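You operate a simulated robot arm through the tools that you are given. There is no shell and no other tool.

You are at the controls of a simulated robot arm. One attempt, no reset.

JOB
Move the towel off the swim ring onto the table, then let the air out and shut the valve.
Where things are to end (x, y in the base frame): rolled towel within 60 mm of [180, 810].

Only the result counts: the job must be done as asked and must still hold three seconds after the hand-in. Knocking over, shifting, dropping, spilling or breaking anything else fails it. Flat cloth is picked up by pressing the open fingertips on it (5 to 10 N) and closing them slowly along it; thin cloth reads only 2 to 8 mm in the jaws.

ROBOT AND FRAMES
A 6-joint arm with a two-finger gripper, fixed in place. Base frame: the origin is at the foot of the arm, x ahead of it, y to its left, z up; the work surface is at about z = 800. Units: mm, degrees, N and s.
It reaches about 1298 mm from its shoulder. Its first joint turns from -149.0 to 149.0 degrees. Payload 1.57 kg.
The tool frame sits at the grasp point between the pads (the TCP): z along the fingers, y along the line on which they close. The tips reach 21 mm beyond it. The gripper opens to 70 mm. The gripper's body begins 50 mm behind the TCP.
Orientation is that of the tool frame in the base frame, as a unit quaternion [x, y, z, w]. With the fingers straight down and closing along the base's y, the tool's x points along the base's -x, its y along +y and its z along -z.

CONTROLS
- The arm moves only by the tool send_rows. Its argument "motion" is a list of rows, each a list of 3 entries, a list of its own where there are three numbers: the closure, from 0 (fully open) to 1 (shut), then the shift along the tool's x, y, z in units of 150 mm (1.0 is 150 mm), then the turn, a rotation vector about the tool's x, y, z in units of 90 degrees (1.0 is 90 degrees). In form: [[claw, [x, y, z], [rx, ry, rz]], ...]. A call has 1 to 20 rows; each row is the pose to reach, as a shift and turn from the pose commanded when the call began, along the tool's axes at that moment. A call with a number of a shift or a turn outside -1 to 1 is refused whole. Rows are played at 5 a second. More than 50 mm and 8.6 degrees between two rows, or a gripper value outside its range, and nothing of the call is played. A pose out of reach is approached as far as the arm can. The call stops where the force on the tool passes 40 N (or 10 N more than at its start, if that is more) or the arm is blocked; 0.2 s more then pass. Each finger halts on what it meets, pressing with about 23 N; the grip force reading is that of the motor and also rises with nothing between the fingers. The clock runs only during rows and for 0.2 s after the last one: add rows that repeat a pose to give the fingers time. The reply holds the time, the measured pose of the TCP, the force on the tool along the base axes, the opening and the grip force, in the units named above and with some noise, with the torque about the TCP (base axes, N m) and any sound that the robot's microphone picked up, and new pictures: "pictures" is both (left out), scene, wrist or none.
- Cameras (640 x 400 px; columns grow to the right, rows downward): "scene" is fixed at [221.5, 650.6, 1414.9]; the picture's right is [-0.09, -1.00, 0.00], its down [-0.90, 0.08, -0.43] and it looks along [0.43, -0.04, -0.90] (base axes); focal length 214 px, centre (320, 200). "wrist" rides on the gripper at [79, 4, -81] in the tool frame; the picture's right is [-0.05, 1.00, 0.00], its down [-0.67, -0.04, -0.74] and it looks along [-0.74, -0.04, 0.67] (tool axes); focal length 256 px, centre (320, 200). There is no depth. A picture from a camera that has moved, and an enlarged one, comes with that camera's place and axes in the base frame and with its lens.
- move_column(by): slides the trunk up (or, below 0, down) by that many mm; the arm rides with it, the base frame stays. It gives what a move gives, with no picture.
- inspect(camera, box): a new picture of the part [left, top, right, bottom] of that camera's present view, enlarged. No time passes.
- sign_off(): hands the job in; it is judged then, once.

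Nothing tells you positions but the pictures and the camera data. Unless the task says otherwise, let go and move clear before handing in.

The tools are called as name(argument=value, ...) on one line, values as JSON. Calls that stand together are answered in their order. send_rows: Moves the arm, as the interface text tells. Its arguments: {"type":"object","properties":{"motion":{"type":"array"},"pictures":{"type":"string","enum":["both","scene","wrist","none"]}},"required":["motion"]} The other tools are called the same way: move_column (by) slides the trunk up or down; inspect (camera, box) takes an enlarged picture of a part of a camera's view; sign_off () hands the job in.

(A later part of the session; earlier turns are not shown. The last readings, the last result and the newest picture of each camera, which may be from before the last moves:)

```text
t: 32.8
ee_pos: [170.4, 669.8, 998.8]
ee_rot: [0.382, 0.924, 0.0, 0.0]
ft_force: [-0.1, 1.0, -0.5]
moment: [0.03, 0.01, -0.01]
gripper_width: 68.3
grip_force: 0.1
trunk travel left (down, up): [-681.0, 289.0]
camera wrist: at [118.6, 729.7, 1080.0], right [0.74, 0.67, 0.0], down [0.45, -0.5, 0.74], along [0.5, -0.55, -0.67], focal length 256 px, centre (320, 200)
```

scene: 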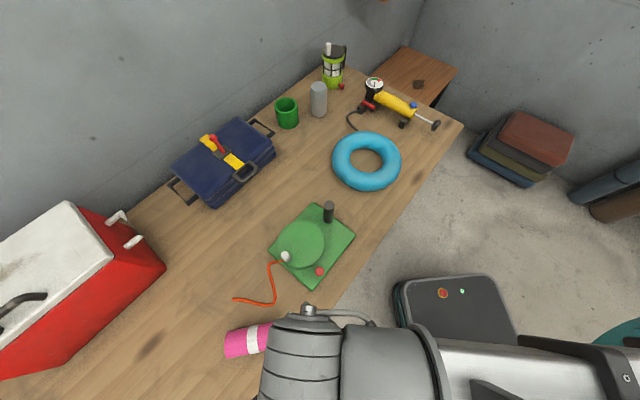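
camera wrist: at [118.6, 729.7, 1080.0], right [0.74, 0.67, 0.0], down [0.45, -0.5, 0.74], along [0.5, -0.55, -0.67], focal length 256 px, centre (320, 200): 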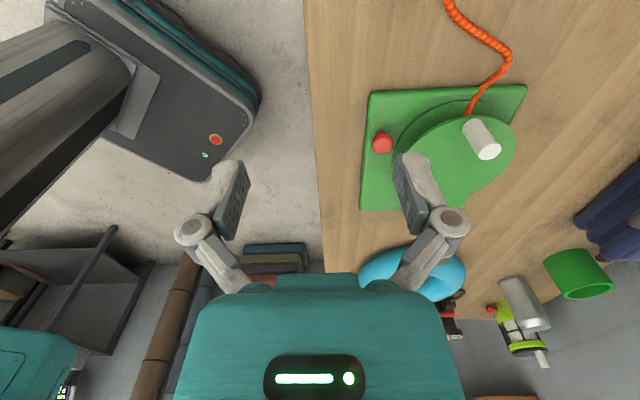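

The towel stays put at the target. Now I'll move back toward the pump at a safe height to look at the lever and gauge up close.

send_rows(motion=[[0.03, [-0.2, 0.135, 0], [0, 0, 0]], [0.03, [-0.4, 0.27, 0], [0, 0, 0]], [0.03, [-0.6, 0.405, 0], [0, 0, 0]], [0.03, [-0.8, 0.54, 0], [0, 0, 0]], [0.03, [-1.0, 0.675, 0], [0, 0, 0]]], pictures="scene")

send_rows(motion=[[0.03, [-0.2, 0.135, 0], [0, 0, 0]], [0.03, [-0.4, 0.27, 0], [0, 0, 0]], [0.03, [-0.6, 0.405, 0], [0, 0, 0]], [0.03, [-0.8, 0.54, 0], [0, 0, 0]], [0.03, [-1.0, 0.675, 0], [0, 0, 0]]], pictures="none")

send_rows(motion=[[0.03, [-0.2, 0.135, 0], [0, 0, 0]], [0.03, [-0.4, 0.27, 0], [0, 0, 0]], [0.03, [-0.6, 0.405, 0], [0, 0, 0]], [0.03, [-0.8, 0.54, 0], [0, 0, 0]], [0.03, [-1.0, 0.675, 0], [0, 0, 0]], [0.03, [-1.0, 0.675, 0], [0, 0, 0]]])

```text
t: 34.0
ee_pos: [345.6, 635.4, 999.8]
ee_rot: [0.383, 0.924, 0.0, 0.001]
ft_force: [0.6, 0.3, -0.8]
moment: [-0.02, -0.01, -0.02]
gripper_width: 67.9
grip_force: 0.2
trunk travel left (down, up): [-681.0, 289.0]
```

scene: 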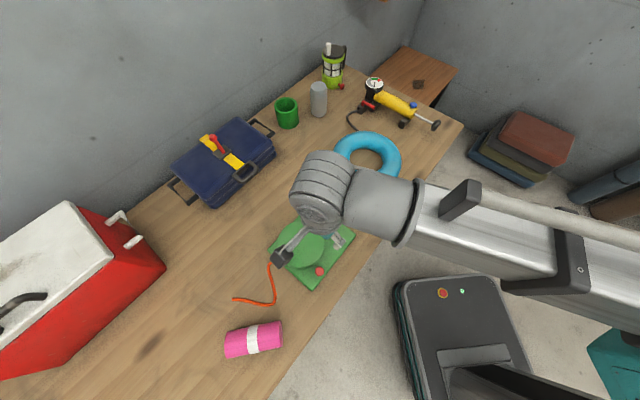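

```text
t: 35.2
ee_pos: [524.8, 601.5, 999.0]
ee_rot: [0.382, 0.924, 0.001, 0.0]
ft_force: [0.1, -0.3, 0.3]
moment: [-0.02, 0.0, 0.01]
gripper_width: 68.0
grip_force: 0.2
trunk travel left (down, up): [-681.0, 289.0]
```

```text
t: 36.6
ee_pos: [701.2, 566.1, 999.4]
ee_rot: [0.383, 0.924, 0.0, 0.0]
ft_force: [0.5, -0.4, -0.1]
moment: [-0.02, -0.02, -0.02]
gripper_width: 67.9
grip_force: 0.0
trunk travel left (down, up): [-681.0, 289.0]
camera wrist: at [649.0, 625.7, 1079.9], right [0.74, 0.67, 0.0], down [0.45, -0.5, 0.74], along [0.5, -0.55, -0.67], focal length 256 px, centre (320, 200)
```

scene: 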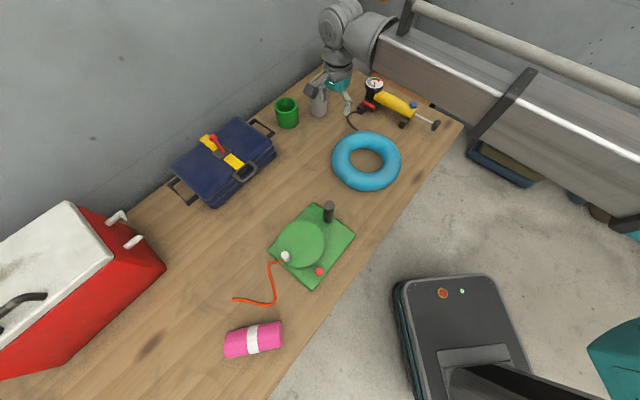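
wrist: 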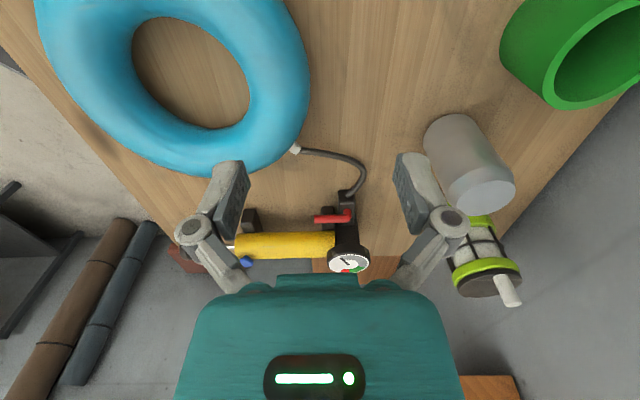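

inspect(camera="wrist", box=[240, 150, 400, 280])

inspect(camera="wrist", box=[300, 190, 380, 240])

inspect(camera="scene", box=[340, 70, 445, 135])

inspect(camera="scene", box=[200, 290, 310, 375])

```text
3.08 times, centred on (320, 215) of wrist
camera zoom: at [649.0, 625.7, 1079.9], right [0.74, 0.67, 0.0], down [0.45, -0.5, 0.74], along [0.5, -0.55, -0.67], focal length 788 px, centre (320, 154)
```

zoom: 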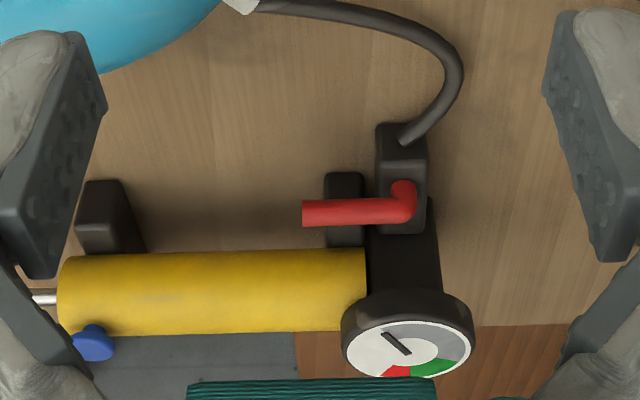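

```text
8.00 times, centred on (340, 215) of wrist
camera zoom: at [649.0, 625.7, 1079.9], right [0.74, 0.67, 0.0], down [0.45, -0.5, 0.74], along [0.5, -0.55, -0.67], focal length 2048 px, centre (160, 80)
```

zoom: 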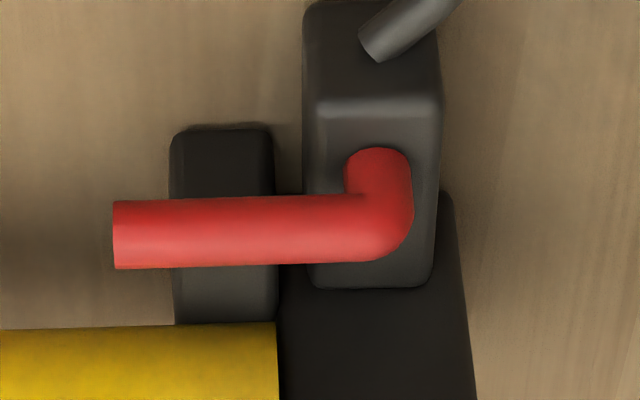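

```text
6.10 times, centred on (392, 102) of scene
camera zoom: at [221.5, 650.6, 1414.9], right [-0.09, -1.0, 0.0], down [-0.9, 0.08, -0.43], along [0.43, -0.04, -0.9], focal length 1307 px, centre (-122, 794)
```

zoom: 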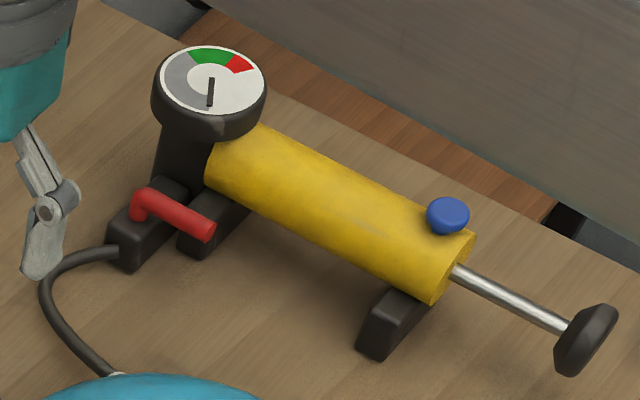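

```text
4.71 times, centred on (255, 332) of scene
camera zoom: at [221.5, 650.6, 1414.9], right [-0.09, -1.0, 0.0], down [-0.9, 0.08, -0.43], along [0.43, -0.04, -0.9], focal length 1009 px, centre (626, -424)
```

zoom: 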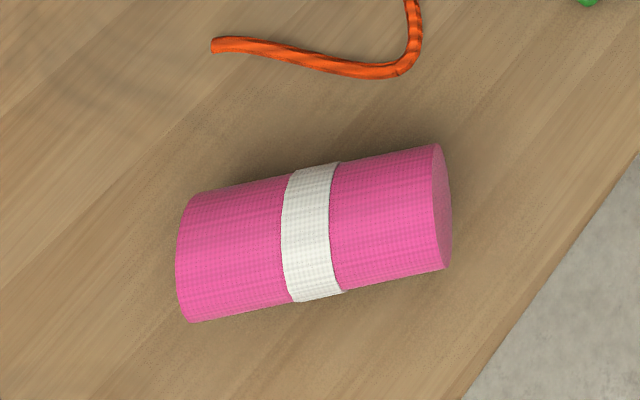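

The towel rests well within its zone. The lever runs from its pivot near (878, 432) to a tip near (843, 397), across the valve block. I'll position the gripper above it with the jaws straddling across the lever, camera looking along it.

send_rows(motion=[[0.03, [-0.13, 0, 0], [0, 0, -0.08]], [0.03, [-0.26, 0, 0], [0, 0, -0.16]], [0.03, [-0.39, 0, 0], [0, 0, -0.25]], [0.03, [-0.52, 0, 0], [0, 0, -0.34]], [0.03, [-0.65, 0, 0], [0, 0, -0.42]], [0.03, [-0.733, 0, 0], [0, 0, -0.5]], [0.03, [-0.733, 0, 0], [0, 0, -0.5]]], pictures="none")

send_rows(motion=[[0.03, [-0.08, -0.09, 0], [0, 0, -0.08]], [0.03, [-0.16, -0.18, 0], [0, 0, -0.16]], [0.03, [-0.24, -0.27, 0], [0, 0, -0.25]], [0.03, [-0.32, -0.36, 0], [0, 0, -0.34]], [0.03, [-0.4, -0.45, 0], [0, 0, -0.42]], [0.03, [-0.48, -0.54, 0], [0, 0, -0.5]], [0.03, [-0.48, -0.54, 0], [0, 0, -0.5]]])

```text
t: 38.2
ee_pos: [781.2, 486.8, 999.8]
ee_rot: [-0.001, 1.0, 0.0, 0.0]
ft_force: [0.7, -1.6, -0.2]
moment: [-0.01, 0.0, -0.01]
gripper_width: 68.0
grip_force: 0.1
trunk travel left (down, up): [-681.0, 289.0]
```

```text
t: 39.8
ee_pos: [852.3, 407.5, 999.9]
ee_rot: [-0.383, 0.924, 0.0, 0.0]
ft_force: [0.2, 0.8, 0.0]
moment: [0.0, 0.0, -0.01]
gripper_width: 67.9
grip_force: 0.0
trunk travel left (down, up): [-681.0, 289.0]
camera wrist: at [793.9, 354.4, 1079.9], right [-0.67, 0.74, 0.0], down [0.5, 0.45, 0.74], along [0.55, 0.5, -0.67], focal length 256 px, centre (320, 200)
```

scene: 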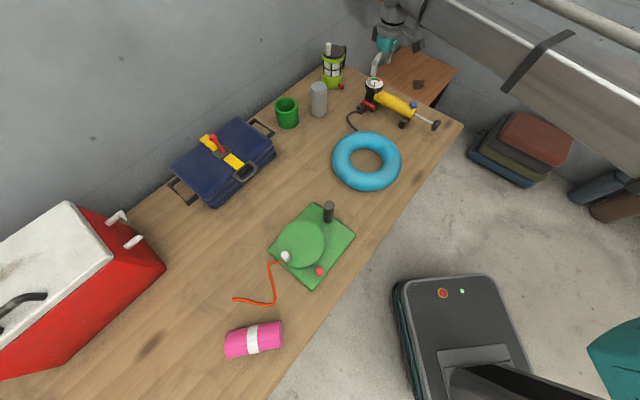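
wrist: 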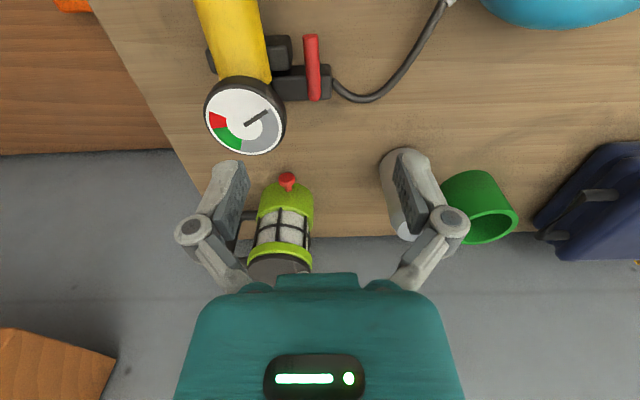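

The lever is visible directly ahead, below my grasp point. I'll enlarge to measure its exact position.

inspect(camera="wrist", box=[260, 15, 390, 115])

inspect(camera="wrist", box=[190, 60, 310, 160])

```text
4.00 times, centred on (325, 65) of wrist
camera zoom: at [793.9, 354.4, 1079.9], right [-0.67, 0.74, 0.0], down [0.5, 0.45, 0.74], along [0.55, 0.5, -0.67], focal length 1024 px, centre (300, 740)
```

zoom: 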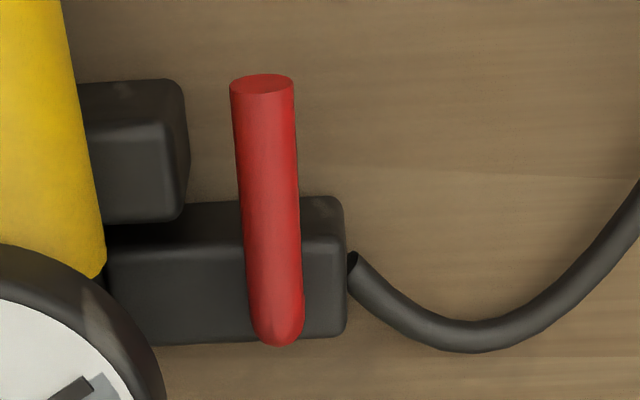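

```text
4.00 times, centred on (250, 110) of wrist
camera zoom: at [793.9, 354.4, 1079.9], right [-0.67, 0.74, 0.0], down [0.5, 0.45, 0.74], along [0.55, 0.5, -0.67], focal length 1024 px, centre (600, 560)
```

zoom: 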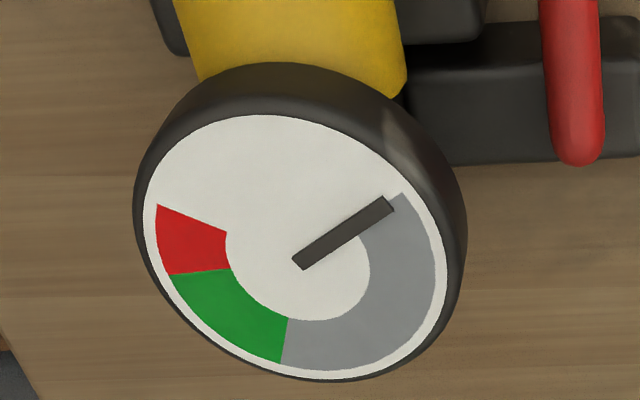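

The lever's axis lies at about f = 321 (7 mm to one side of my jaws), height ≈ 845, and the gauge reads zero with the valve shut. I'll shift onto it, narrow the jaws to about 26 mm, and lower part way.

send_rows(motion=[[0.3, [0.02, -0.02, 0], [0, 0, 0]], [0.5, [0.045, -0.047, 0], [0, 0, 0]], [0.63, [0.045, -0.047, 0], [0, 0, 0]], [0.63, [0.045, -0.047, 0], [0, 0, 0]], [0.63, [0.045, -0.047, 0], [0, 0, 0]]], pictures="none")

move_column(by=-95)

send_rows(motion=[[0.63, [0, 0, 0], [0, 0, 0]]])

inspect(camera="wrist", box=[230, 60, 410, 240])

inspect(camera="scene", box=[340, 70, 445, 135])

```text
t: 41.0
ee_pos: [851.6, 398.4, 998.9]
ee_rot: [-0.382, 0.924, 0.0, 0.0]
ft_force: [-0.3, -0.4, -0.3]
moment: [-0.01, 0.0, -0.02]
gripper_width: 26.2
grip_force: 0.1
trunk travel left (down, up): [-681.0, 289.0]
```

```text
t: 42.3
ee_pos: [850.4, 398.2, 905.3]
ee_rot: [-0.383, 0.924, 0.001, 0.0]
ft_force: [-0.1, 0.2, -0.3]
moment: [-0.02, -0.02, 0.04]
gripper_width: 26.0
grip_force: 0.2
trunk travel left (down, up): [-586.0, 384.0]
```

```text
t: 42.7
ee_pos: [850.9, 398.9, 903.9]
ee_rot: [-0.383, 0.924, 0.0, 0.0]
ft_force: [-0.3, -0.4, -0.3]
moment: [-0.02, -0.01, 0.0]
gripper_width: 26.1
grip_force: 0.1
trunk travel left (down, up): [-586.0, 384.0]
camera wrist: at [793.7, 346.4, 984.9], right [-0.67, 0.74, 0.0], down [0.5, 0.45, 0.74], along [0.55, 0.5, -0.67], focal length 256 px, centre (320, 200)
```

scene: 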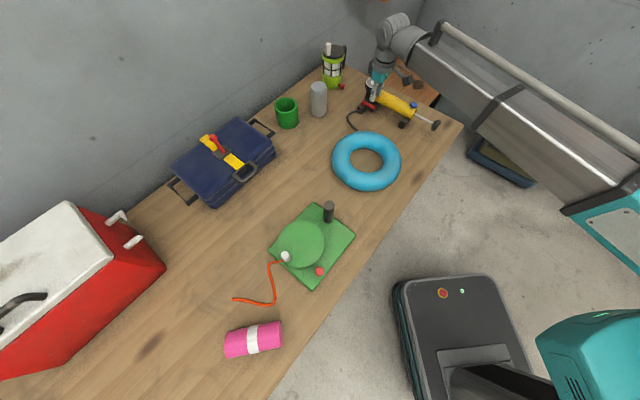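
wrist: 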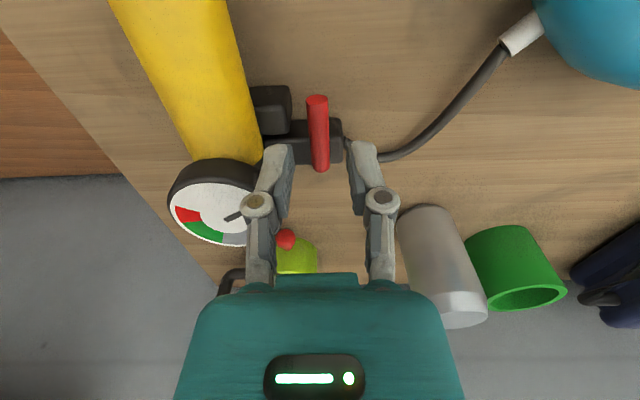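

```text
2.22 times, centred on (320, 150) of wrist
camera zoom: at [793.7, 346.4, 984.9], right [-0.67, 0.74, 0.0], down [0.5, 0.45, 0.74], along [0.55, 0.5, -0.67], focal length 569 px, centre (320, 311)
```

zoom: 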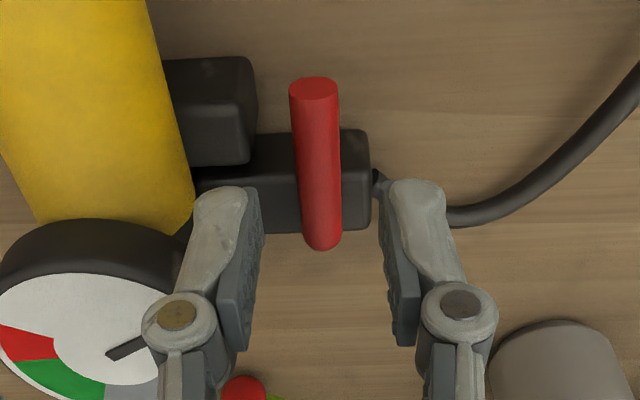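

```text
6.10 times, centred on (392, 102) of scene
camera zoom: at [221.5, 650.6, 1414.9], right [-0.09, -1.0, 0.0], down [-0.9, 0.08, -0.43], along [0.43, -0.04, -0.9], focal length 1307 px, centre (-122, 794)
```

zoom: 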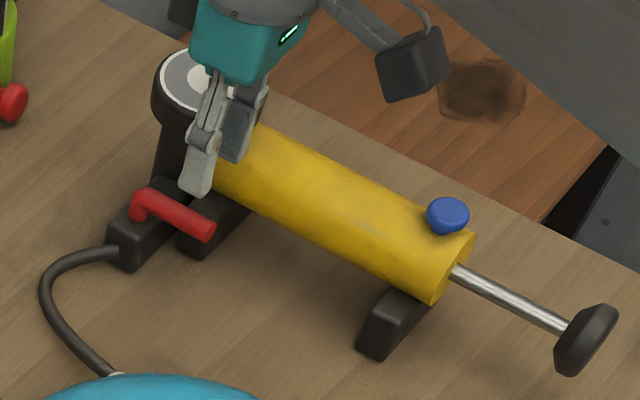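

The lever is centred between the fingertips to within about 2 mm. I'll trim that offset, narrow slightly to keep away from the pump body, and lower until the tips reach just below the lever.

send_rows(motion=[[0.66, [0, -0.013, 0], [0, 0, 0]], [0.68, [0, -0.013, 0], [0, 0, 0]], [0.68, [0, -0.013, 0], [0, 0, 0]]], pictures="none")

move_column(by=-30)

inspect(camera="wrist", box=[230, 80, 410, 260])

inspect(camera="scene", box=[340, 70, 445, 135])

```text
t: 43.5
ee_pos: [853.1, 396.4, 903.4]
ee_rot: [-0.382, 0.924, 0.001, 0.0]
ft_force: [-0.1, -0.7, -0.5]
moment: [0.0, -0.03, -0.06]
gripper_width: 22.1
grip_force: 0.0
trunk travel left (down, up): [-586.0, 384.0]
```

```text
t: 44.3
ee_pos: [852.3, 396.7, 873.6]
ee_rot: [-0.383, 0.924, 0.0, 0.001]
ft_force: [0.5, -0.5, -0.8]
moment: [-0.04, 0.0, 0.0]
gripper_width: 22.2
grip_force: 0.1
trunk travel left (down, up): [-556.0, 414.0]
```

```text
2.22 times, centred on (320, 170) of wrist
camera zoom: at [794.9, 344.5, 954.9], right [-0.67, 0.74, 0.0], down [0.5, 0.45, 0.74], along [0.55, 0.5, -0.67], focal length 569 px, centre (320, 267)
```

zoom: 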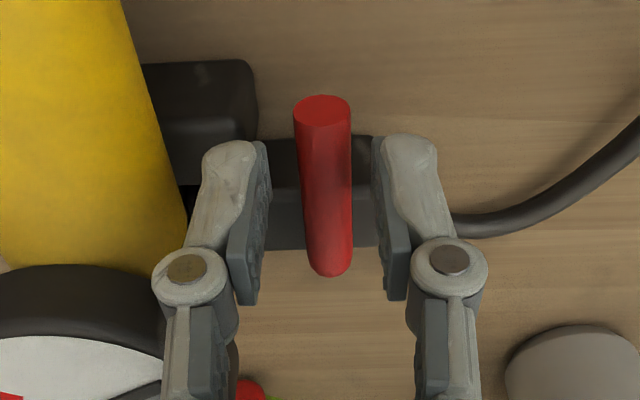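

```text
6.10 times, centred on (392, 102) of scene
camera zoom: at [221.5, 650.6, 1414.9], right [-0.09, -1.0, 0.0], down [-0.9, 0.08, -0.43], along [0.43, -0.04, -0.9], focal length 1307 px, centre (-122, 794)
```

zoom: 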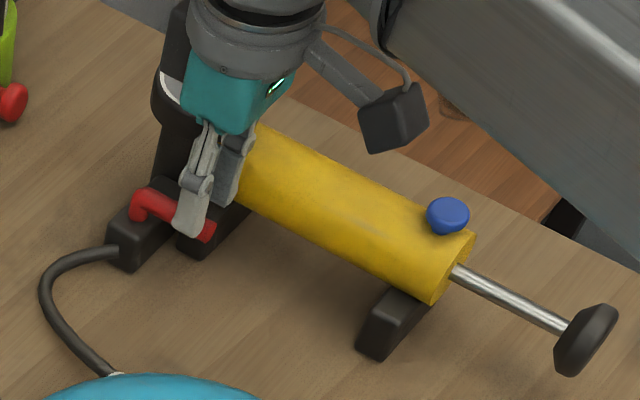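

The lever sits centred between the fingers with room on both sides. I'll lower the last 15 mm so the tips bracket the full lever height.

move_column(by=-15)

inspect(camera="wrist", box=[230, 80, 410, 260])

inspect(camera="scene", box=[340, 70, 445, 135])

```text
t: 44.9
ee_pos: [853.3, 396.5, 859.5]
ee_rot: [-0.383, 0.924, 0.0, 0.0]
ft_force: [0.3, -1.4, -0.3]
moment: [0.01, 0.0, 0.0]
gripper_width: 22.4
grip_force: 0.0
trunk travel left (down, up): [-541.0, 429.0]
```

```text
2.22 times, centred on (320, 170) of wrist
camera zoom: at [795.0, 344.5, 939.9], right [-0.67, 0.74, 0.0], down [0.5, 0.45, 0.74], along [0.55, 0.5, -0.67], focal length 569 px, centre (320, 267)
```

zoom: 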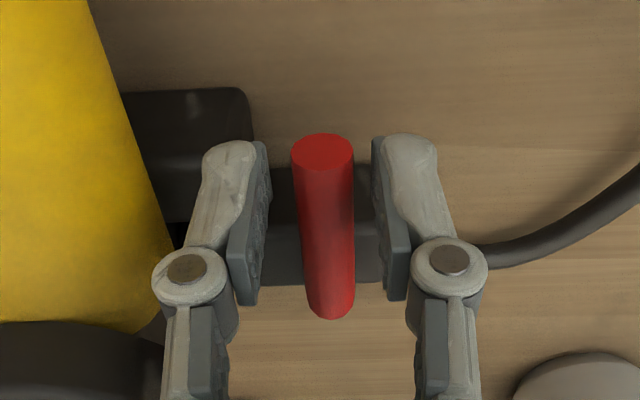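

```text
6.10 times, centred on (392, 102) of scene
camera zoom: at [221.5, 650.6, 1414.9], right [-0.09, -1.0, 0.0], down [-0.9, 0.08, -0.43], along [0.43, -0.04, -0.9], focal length 1307 px, centre (-122, 794)
```

zoom: 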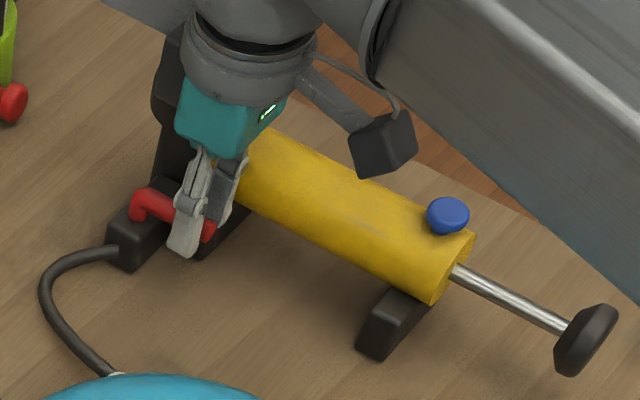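

The fingers bracket the lever with no contact force. I'll narrow the jaws close around it and sweep the first 45° of the arc about its pivot, toward the hose.

send_rows(motion=[[0.74, [0, 0, 0], [0, 0, 0]], [0.79, [0, 0, 0], [0, 0, 0]], [0.79, [-0.0024, 0.0365, 0], [0, 0, 0.0833]], [0.79, [-0.0095, 0.0725, 0], [0, 0, 0.1667]], [0.79, [-0.0213, 0.1071, 0], [0, 0, 0.25]], [0.79, [-0.0213, 0.1071, 0], [0, 0, 0.25]]])

inspect(camera="wrist", box=[230, 80, 410, 260])

inspect(camera="scene", box=[340, 70, 445, 135])

```text
t: 46.3
ee_pos: [843.9, 410.9, 859.2]
ee_rot: [-0.194, 0.981, 0.001, -0.001]
ft_force: [0.1, -0.5, -1.0]
moment: [0.01, -0.03, -0.02]
gripper_width: 14.6
grip_force: 0.1
trunk travel left (down, up): [-541.0, 429.0]
camera wrist: at [770.1, 385.8, 939.9], right [-0.33, 0.94, 0.0], down [0.63, 0.22, 0.74], along [0.7, 0.25, -0.67], focal length 256 px, centre (320, 200)
```

scene: 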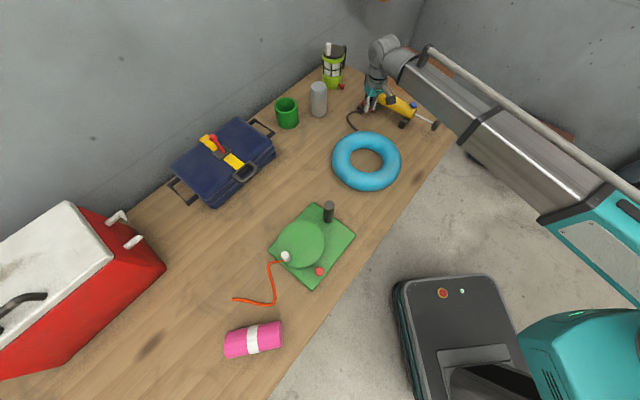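
wrist: 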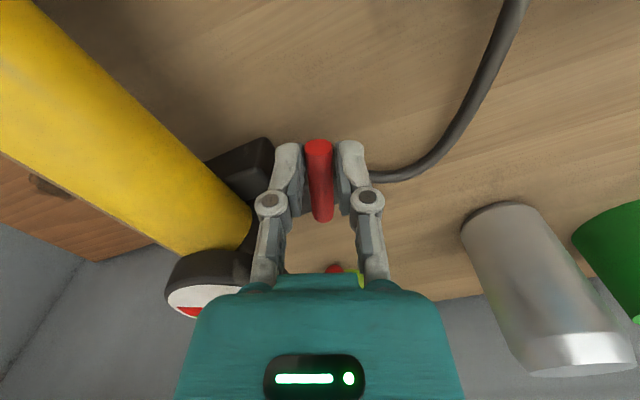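

```text
2.22 times, centred on (320, 170) of wrist
camera zoom: at [770.1, 385.8, 939.9], right [-0.33, 0.94, 0.0], down [0.63, 0.22, 0.74], along [0.7, 0.25, -0.67], focal length 569 px, centre (320, 267)
```

zoom: 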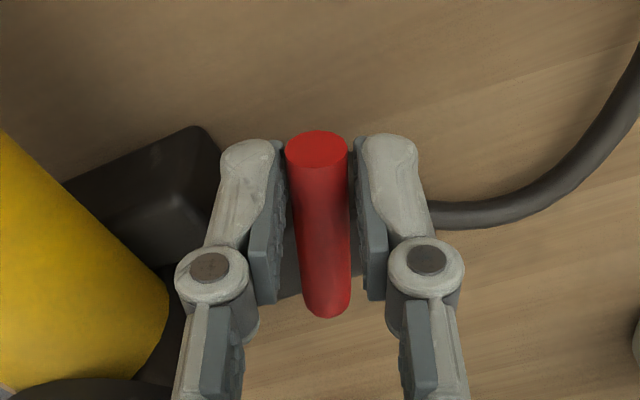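

```text
6.10 times, centred on (392, 102) of scene
camera zoom: at [221.5, 650.6, 1414.9], right [-0.09, -1.0, 0.0], down [-0.9, 0.08, -0.43], along [0.43, -0.04, -0.9], focal length 1307 px, centre (-122, 794)
```

zoom: 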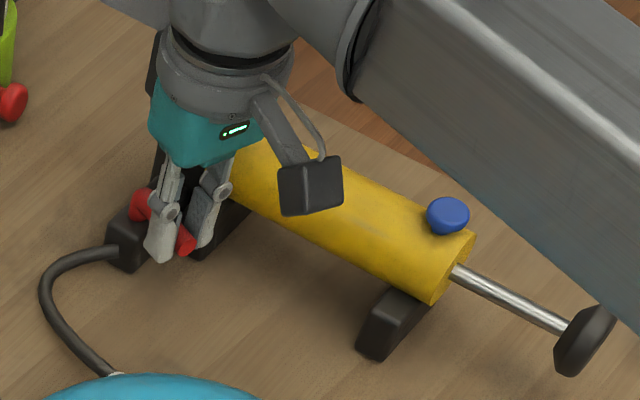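

The lever is turning freely with the fingers and the pump hasn't moved. I'll complete the quarter turn.

send_rows(motion=[[0.79, [-0.0024, 0.0365, 0], [0, 0, 0.0833]], [0.79, [-0.0095, 0.0725, 0], [0, 0, 0.1667]], [0.79, [-0.0213, 0.1071, 0], [0, 0, 0.25]], [0.79, [-0.0375, 0.14, 0], [0, 0, 0.3333]], [0.79, [-0.0579, 0.1705, 0], [0, 0, 0.4167]], [0.79, [-0.082, 0.198, 0], [0, 0, 0.5]], [0.79, [-0.1095, 0.2221, 0], [0, 0, 0.5833]], [0.79, [-0.14, 0.2425, 0], [0, 0, 0.6667]], [0.79, [-0.1729, 0.2587, 0], [0, 0, 0.75]], [0.79, [-0.1729, 0.2587, 0], [0, 0, 0.75]]])

inspect(camera="wrist", box=[230, 80, 410, 260])

inspect(camera="scene", box=[340, 70, 445, 135])

```text
t: 48.5
ee_pos: [852.7, 455.9, 858.8]
ee_rot: [0.385, 0.923, 0.001, 0.0]
ft_force: [-0.7, -1.7, 0.6]
moment: [-0.05, -0.03, 0.05]
gripper_width: 15.9
grip_force: 1.5
trunk travel left (down, up): [-541.0, 429.0]
camera wrist: at [800.9, 516.3, 940.0], right [0.74, 0.67, 0.0], down [0.45, -0.5, 0.74], along [0.5, -0.56, -0.67], focal length 256 px, centre (320, 200)
```

scene: 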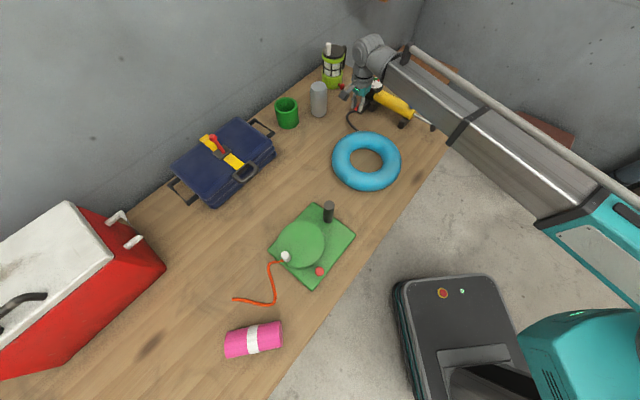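
wrist: 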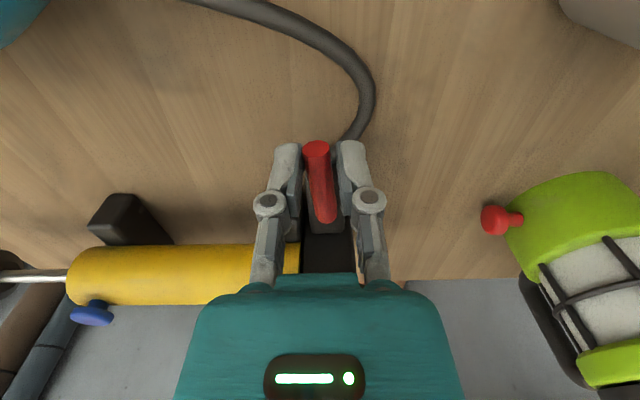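

```text
2.22 times, centred on (320, 170) of wrist
camera zoom: at [800.9, 516.3, 940.0], right [0.74, 0.67, 0.0], down [0.45, -0.5, 0.74], along [0.5, -0.56, -0.67], focal length 569 px, centre (320, 267)
```

zoom: 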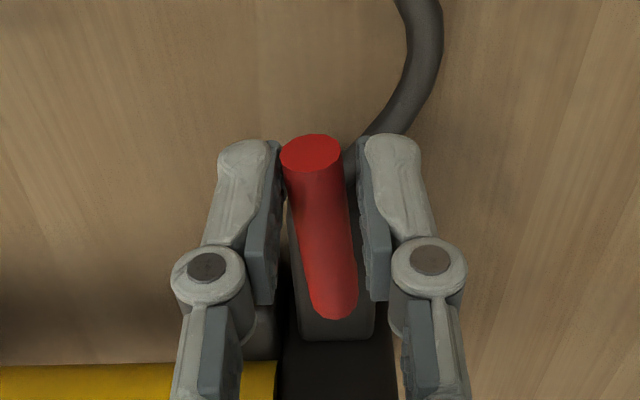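

```text
6.10 times, centred on (392, 102) of scene
camera zoom: at [221.5, 650.6, 1414.9], right [-0.09, -1.0, 0.0], down [-0.9, 0.08, -0.43], along [0.43, -0.04, -0.9], focal length 1307 px, centre (-122, 794)
```

zoom: 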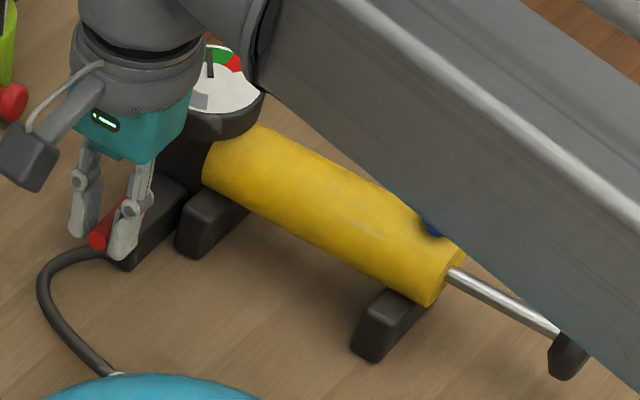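

The gauge needle has jumped into the green, so the valve is open and shows the ring's pressure. I'll widen the jaws a little to let go of the lever and rise straight up.

send_rows(motion=[[0.72, [0, 0, 0], [0, 0, 0]], [0.66, [0, 0, 0], [0, 0, 0]], [0.66, [0, 0, 0], [0, 0, 0]]], pictures="none")

move_column(by=110)

send_rows(motion=[[0.66, [0, 0, 0], [0, 0, 0]]])

inspect(camera="scene", box=[340, 70, 445, 135])

inspect(camera="wrist", box=[200, 100, 440, 280])

```text
t: 49.3
ee_pos: [853.7, 456.8, 859.6]
ee_rot: [0.383, 0.924, 0.001, 0.0]
ft_force: [0.9, 0.2, 0.6]
moment: [0.0, -0.04, 0.02]
gripper_width: 23.8
grip_force: 0.0
trunk travel left (down, up): [-541.0, 429.0]
```

```text
t: 50.7
ee_pos: [853.0, 456.7, 968.6]
ee_rot: [0.383, 0.924, -0.001, 0.0]
ft_force: [-0.4, 0.3, 0.1]
moment: [0.03, 0.01, 0.02]
gripper_width: 23.9
grip_force: 0.0
trunk travel left (down, up): [-651.0, 319.0]
```

```text
t: 51.1
ee_pos: [853.4, 456.3, 969.1]
ee_rot: [0.382, 0.924, 0.0, -0.001]
ft_force: [0.7, 0.6, 0.1]
moment: [-0.02, -0.01, 0.04]
gripper_width: 24.0
grip_force: 0.1
trunk travel left (down, up): [-651.0, 319.0]
camera wrist: at [801.0, 516.3, 1049.8], right [0.74, 0.67, 0.0], down [0.45, -0.5, 0.74], along [0.5, -0.55, -0.67], focal length 256 px, centre (320, 200)
```

scene: 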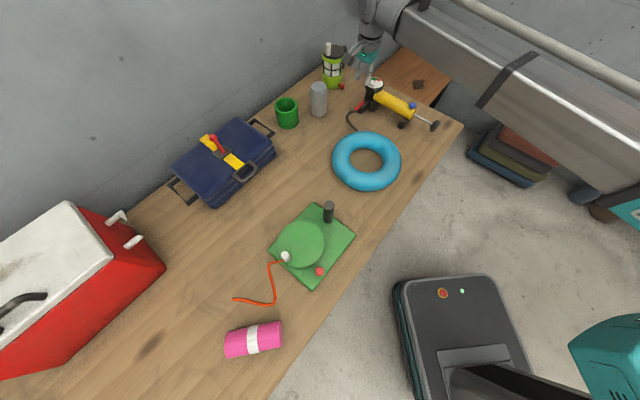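
wrist: 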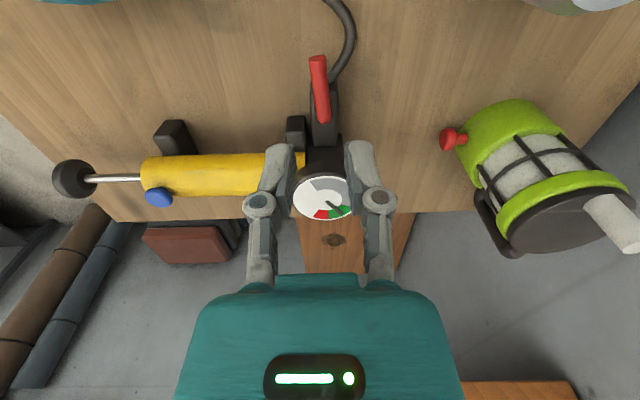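

```text
6.10 times, centred on (392, 102) of scene
camera zoom: at [221.5, 650.6, 1414.9], right [-0.09, -1.0, 0.0], down [-0.9, 0.08, -0.43], along [0.43, -0.04, -0.9], focal length 1307 px, centre (-122, 794)
```

zoom: 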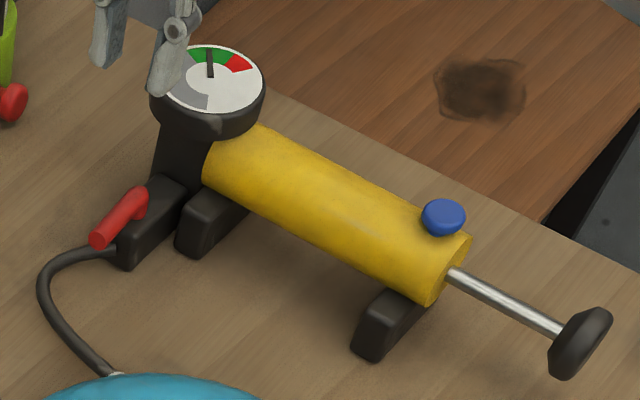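

```text
2.22 times, centred on (320, 190) of wrist
camera zoom: at [801.0, 516.3, 1049.8], right [0.74, 0.67, 0.0], down [0.45, -0.5, 0.74], along [0.5, -0.55, -0.67], focal length 569 px, centre (320, 222)
```

zoom: 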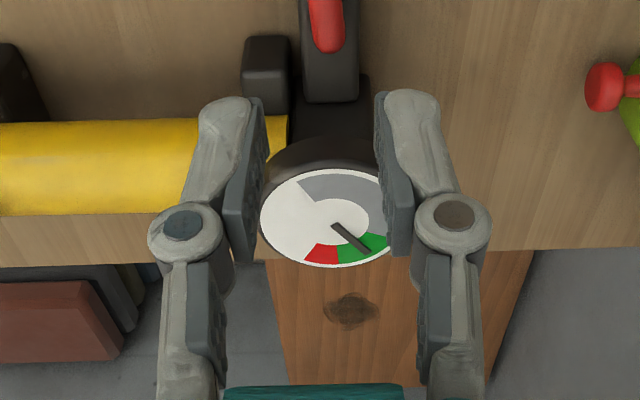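

The valve stands open, in line with the hose, and the gauge reads in the green. The pump shifted by only a few millimetres at most, so I'll be gentler from here. Next I'll close the fingers and move over toward the blue button.

send_rows(motion=[[0.8, [-0.1, -0.18, 0], [0, 0, -0.0667]], [0.9, [-0.2, -0.36, 0], [0, 0, -0.1333]], [1.0, [-0.3, -0.54, 0], [0, 0, -0.2]], [1.0, [-0.4, -0.72, 0], [0, 0, -0.2667]], [1.0, [-0.5, -0.9, 0], [0, 0, -0.3333]], [1.0, [-0.5, -0.9, 0], [0, 0, -0.3333]]])

inspect(camera="wrist", box=[200, 40, 380, 160])

inspect(camera="scene", box=[340, 70, 445, 135])

```text
t: 52.5
ee_pos: [811.1, 310.4, 970.7]
ee_rot: [0.129, 0.992, -0.001, 0.0]
ft_force: [0.2, -0.2, -0.4]
moment: [-0.01, 0.0, -0.01]
gripper_width: 0.2
grip_force: 23.1
trunk travel left (down, up): [-651.0, 319.0]
camera wrist: at [737.0, 335.4, 1050.0], right [0.31, 0.95, 0.0], down [0.63, -0.21, 0.74], along [0.71, -0.23, -0.67], focal length 256 px, centre (320, 200)
```

scene: 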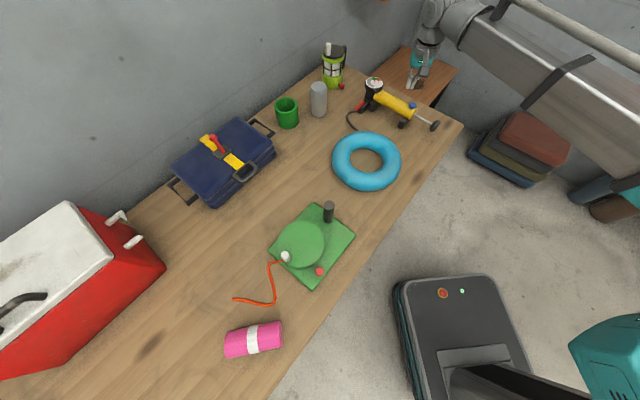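
wrist: 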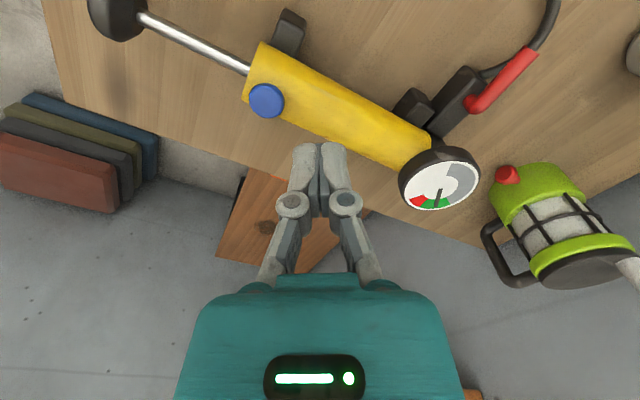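

```text
3.33 times, centred on (290, 100) of wrist
camera zoom: at [737.0, 335.4, 1050.0], right [0.31, 0.95, 0.0], down [0.63, -0.21, 0.74], along [0.71, -0.23, -0.67], focal length 853 px, centre (420, 533)
```

zoom: 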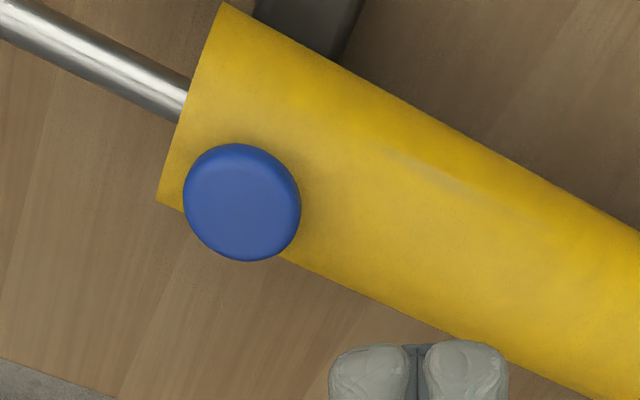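

```text
6.10 times, centred on (392, 102) of scene
camera zoom: at [221.5, 650.6, 1414.9], right [-0.09, -1.0, 0.0], down [-0.9, 0.08, -0.43], along [0.43, -0.04, -0.9], focal length 1307 px, centre (-122, 794)
```

zoom: 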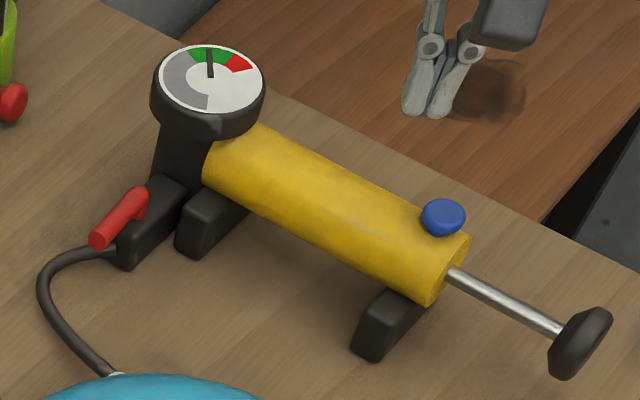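

The closed fingertips are about 35 mm to the side of the blue button, whose cap top is near (805, 276, 890). I'll move over it and lower to just above the cap.

send_rows(motion=[[1.0, [-0.006, -0.12, 0], [0, 0, 0]], [1.0, [-0.013, -0.236, 0], [0, 0, 0]], [1.0, [-0.013, -0.236, 0], [0, 0, 0]]], pictures="none")

move_column(by=-48)

send_rows(motion=[[1.0, [0, 0, 0], [0, 0, 0]]])

inspect(camera="wrist", box=[220, 80, 420, 220])

inspect(camera="scene", box=[340, 70, 445, 135])

```text
t: 53.3
ee_pos: [803.5, 273.4, 968.6]
ee_rot: [0.131, 0.991, 0.001, -0.001]
ft_force: [0.2, -0.9, 0.5]
moment: [-0.02, -0.02, 0.01]
gripper_width: 0.0
grip_force: 22.8
trunk travel left (down, up): [-651.0, 319.0]
```

```text
t: 54.2
ee_pos: [804.2, 274.4, 920.6]
ee_rot: [0.13, 0.992, 0.0, 0.0]
ft_force: [0.4, 0.0, 0.1]
moment: [-0.01, 0.0, 0.03]
gripper_width: 0.0
grip_force: 22.9
trunk travel left (down, up): [-603.0, 367.0]
```

```text
t: 54.6
ee_pos: [803.8, 275.1, 921.0]
ee_rot: [0.131, 0.991, 0.0, 0.0]
ft_force: [0.5, 0.4, 0.0]
moment: [-0.03, -0.01, -0.03]
gripper_width: 0.1
grip_force: 23.0
trunk travel left (down, up): [-603.0, 367.0]
camera wrist: at [728.9, 300.1, 1001.9], right [0.31, 0.95, 0.0], down [0.63, -0.21, 0.74], along [0.71, -0.23, -0.67], focal length 256 px, centre (320, 200)
```

scene: 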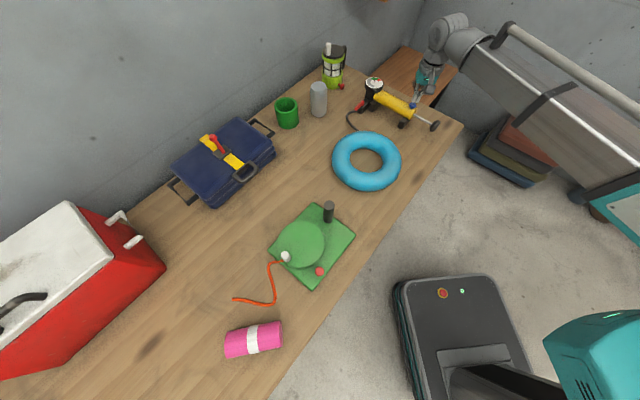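
wrist: 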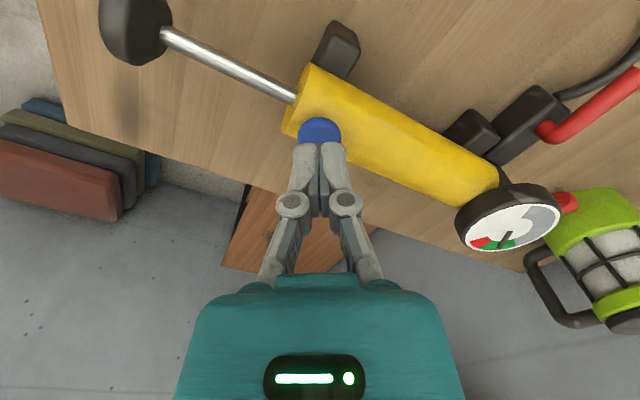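

```text
2.86 times, centred on (320, 150) of wrist
camera zoom: at [728.9, 300.1, 1001.9], right [0.31, 0.95, 0.0], down [0.63, -0.21, 0.74], along [0.71, -0.23, -0.67], focal length 731 px, centre (320, 343)
```

zoom: 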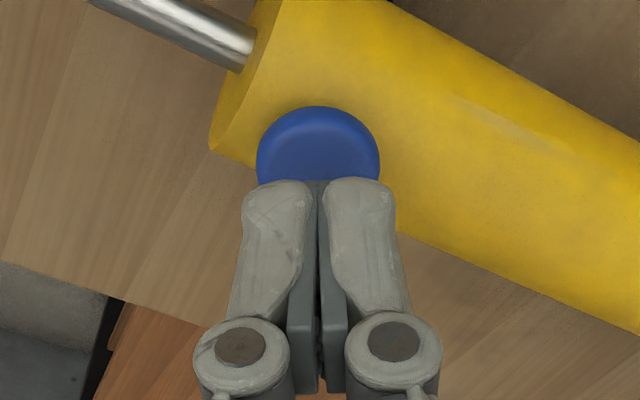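

```text
6.10 times, centred on (392, 102) of scene
camera zoom: at [221.5, 650.6, 1414.9], right [-0.09, -1.0, 0.0], down [-0.9, 0.08, -0.43], along [0.43, -0.04, -0.9], focal length 1307 px, centre (-122, 794)
```

zoom: 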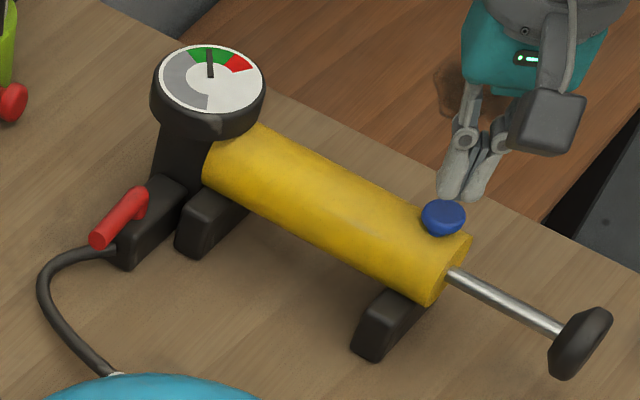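

The fingertips are right above the button, and both cameras can see the gauge. I'll descend in small steps until I feel the button.

move_column(by=-8)

move_column(by=-2)

move_column(by=-2)

```text
t: 55.2
ee_pos: [802.7, 274.7, 912.7]
ee_rot: [0.13, 0.992, -0.001, 0.0]
ft_force: [1.1, 0.5, -0.2]
moment: [0.0, -0.02, -0.04]
gripper_width: 0.2
grip_force: 22.5
trunk travel left (down, up): [-595.0, 375.0]
```

```text
t: 55.7
ee_pos: [802.4, 275.1, 910.6]
ee_rot: [0.131, 0.991, 0.001, 0.0]
ft_force: [1.1, 0.1, -0.9]
moment: [0.0, 0.0, 0.03]
gripper_width: 0.3
grip_force: 22.9
trunk travel left (down, up): [-593.0, 377.0]
```

```text
t: 56.2
ee_pos: [803.1, 274.8, 908.6]
ee_rot: [0.131, 0.991, 0.0, 0.0]
ft_force: [0.7, 0.1, 0.0]
moment: [0.04, 0.02, -0.04]
gripper_width: 0.0
grip_force: 23.2
trunk travel left (down, up): [-591.0, 379.0]
```

No contact yet at z 908.6. I'll keep stepping down gently.

move_column(by=-2)

move_column(by=-2)

inspect(camera="scene", box=[340, 70, 445, 135])

inspect(camera="wrist", box=[220, 80, 420, 220])

```text
t: 56.8
ee_pos: [803.2, 273.9, 907.3]
ee_rot: [0.13, 0.992, 0.0, 0.0]
ft_force: [-0.2, 0.0, -0.6]
moment: [-0.01, -0.03, 0.02]
gripper_width: 0.2
grip_force: 23.1
trunk travel left (down, up): [-589.0, 381.0]
```

```text
t: 57.3
ee_pos: [804.3, 274.3, 905.4]
ee_rot: [0.131, 0.991, -0.001, 0.0]
ft_force: [-0.1, 0.0, 0.5]
moment: [-0.03, 0.0, 0.03]
gripper_width: 6.1
grip_force: 22.7
trunk travel left (down, up): [-587.0, 383.0]
```

```text
6.10 times, centred on (392, 102) of scene
camera zoom: at [221.5, 650.6, 1414.9], right [-0.09, -1.0, 0.0], down [-0.9, 0.08, -0.43], along [0.43, -0.04, -0.9], focal length 1307 px, centre (-122, 794)
```

zoom: 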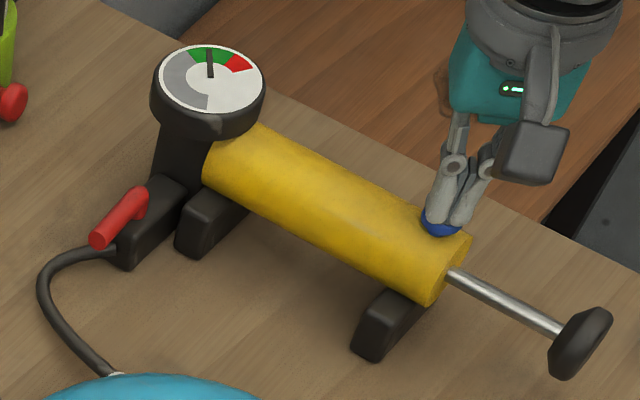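

```text
2.86 times, centred on (320, 150) of wrist
camera zoom: at [728.9, 300.1, 985.9], right [0.31, 0.95, 0.0], down [0.63, -0.21, 0.74], along [0.71, -0.23, -0.67], focal length 731 px, centre (320, 343)
```

zoom: 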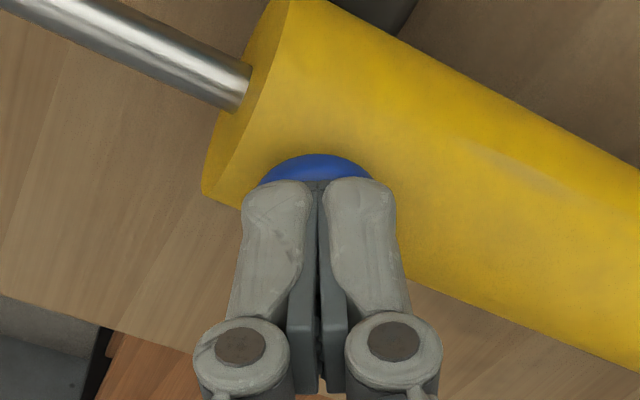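

The gripper reading jumped to 6 mm although the picture shows closed fingers. I'll re-read the state before pressing further.

send_rows(motion=[[1.0, [0, 0, 0], [0, 0, 0]]], pictures="wrist")

```text
t: 57.7
ee_pos: [803.4, 273.4, 905.0]
ee_rot: [0.13, 0.991, 0.0, 0.0]
ft_force: [-0.5, -0.2, 0.6]
moment: [-0.03, 0.02, 0.01]
gripper_width: 5.8
grip_force: 22.7
trunk travel left (down, up): [-587.0, 383.0]
camera wrist: at [728.9, 300.1, 985.9], right [0.31, 0.95, 0.0], down [0.63, -0.21, 0.74], along [0.71, -0.23, -0.67], focal length 256 px, centre (320, 200)
```

wrist: 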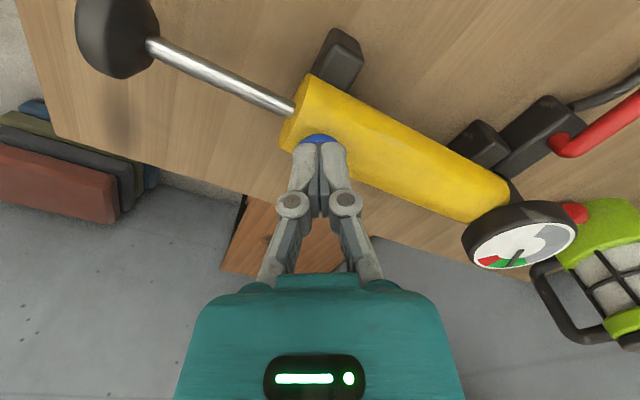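

inspect(camera="wrist", box=[270, 110, 370, 220])

inspect(camera="scene", box=[395, 85, 440, 115])

```text
3.64 times, centred on (320, 165) of wrist
camera zoom: at [728.9, 300.1, 985.9], right [0.31, 0.95, 0.0], down [0.63, -0.21, 0.74], along [0.71, -0.23, -0.67], focal length 931 px, centre (320, 327)
```

zoom: 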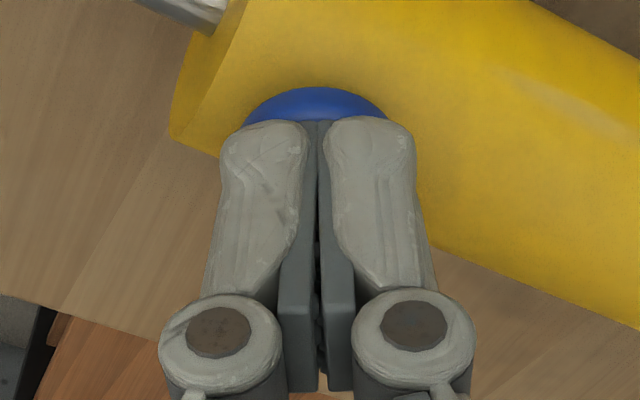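

```text
13.33 times, centred on (418, 100) of scene
camera zoom: at [221.5, 650.6, 1414.9], right [-0.09, -1.0, 0.0], down [-0.9, 0.08, -0.43], along [0.43, -0.04, -0.9], focal length 2860 px, centre (-980, 1533)
```

zoom: 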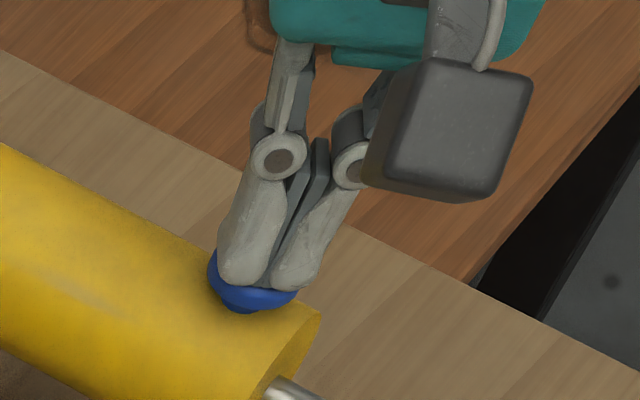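

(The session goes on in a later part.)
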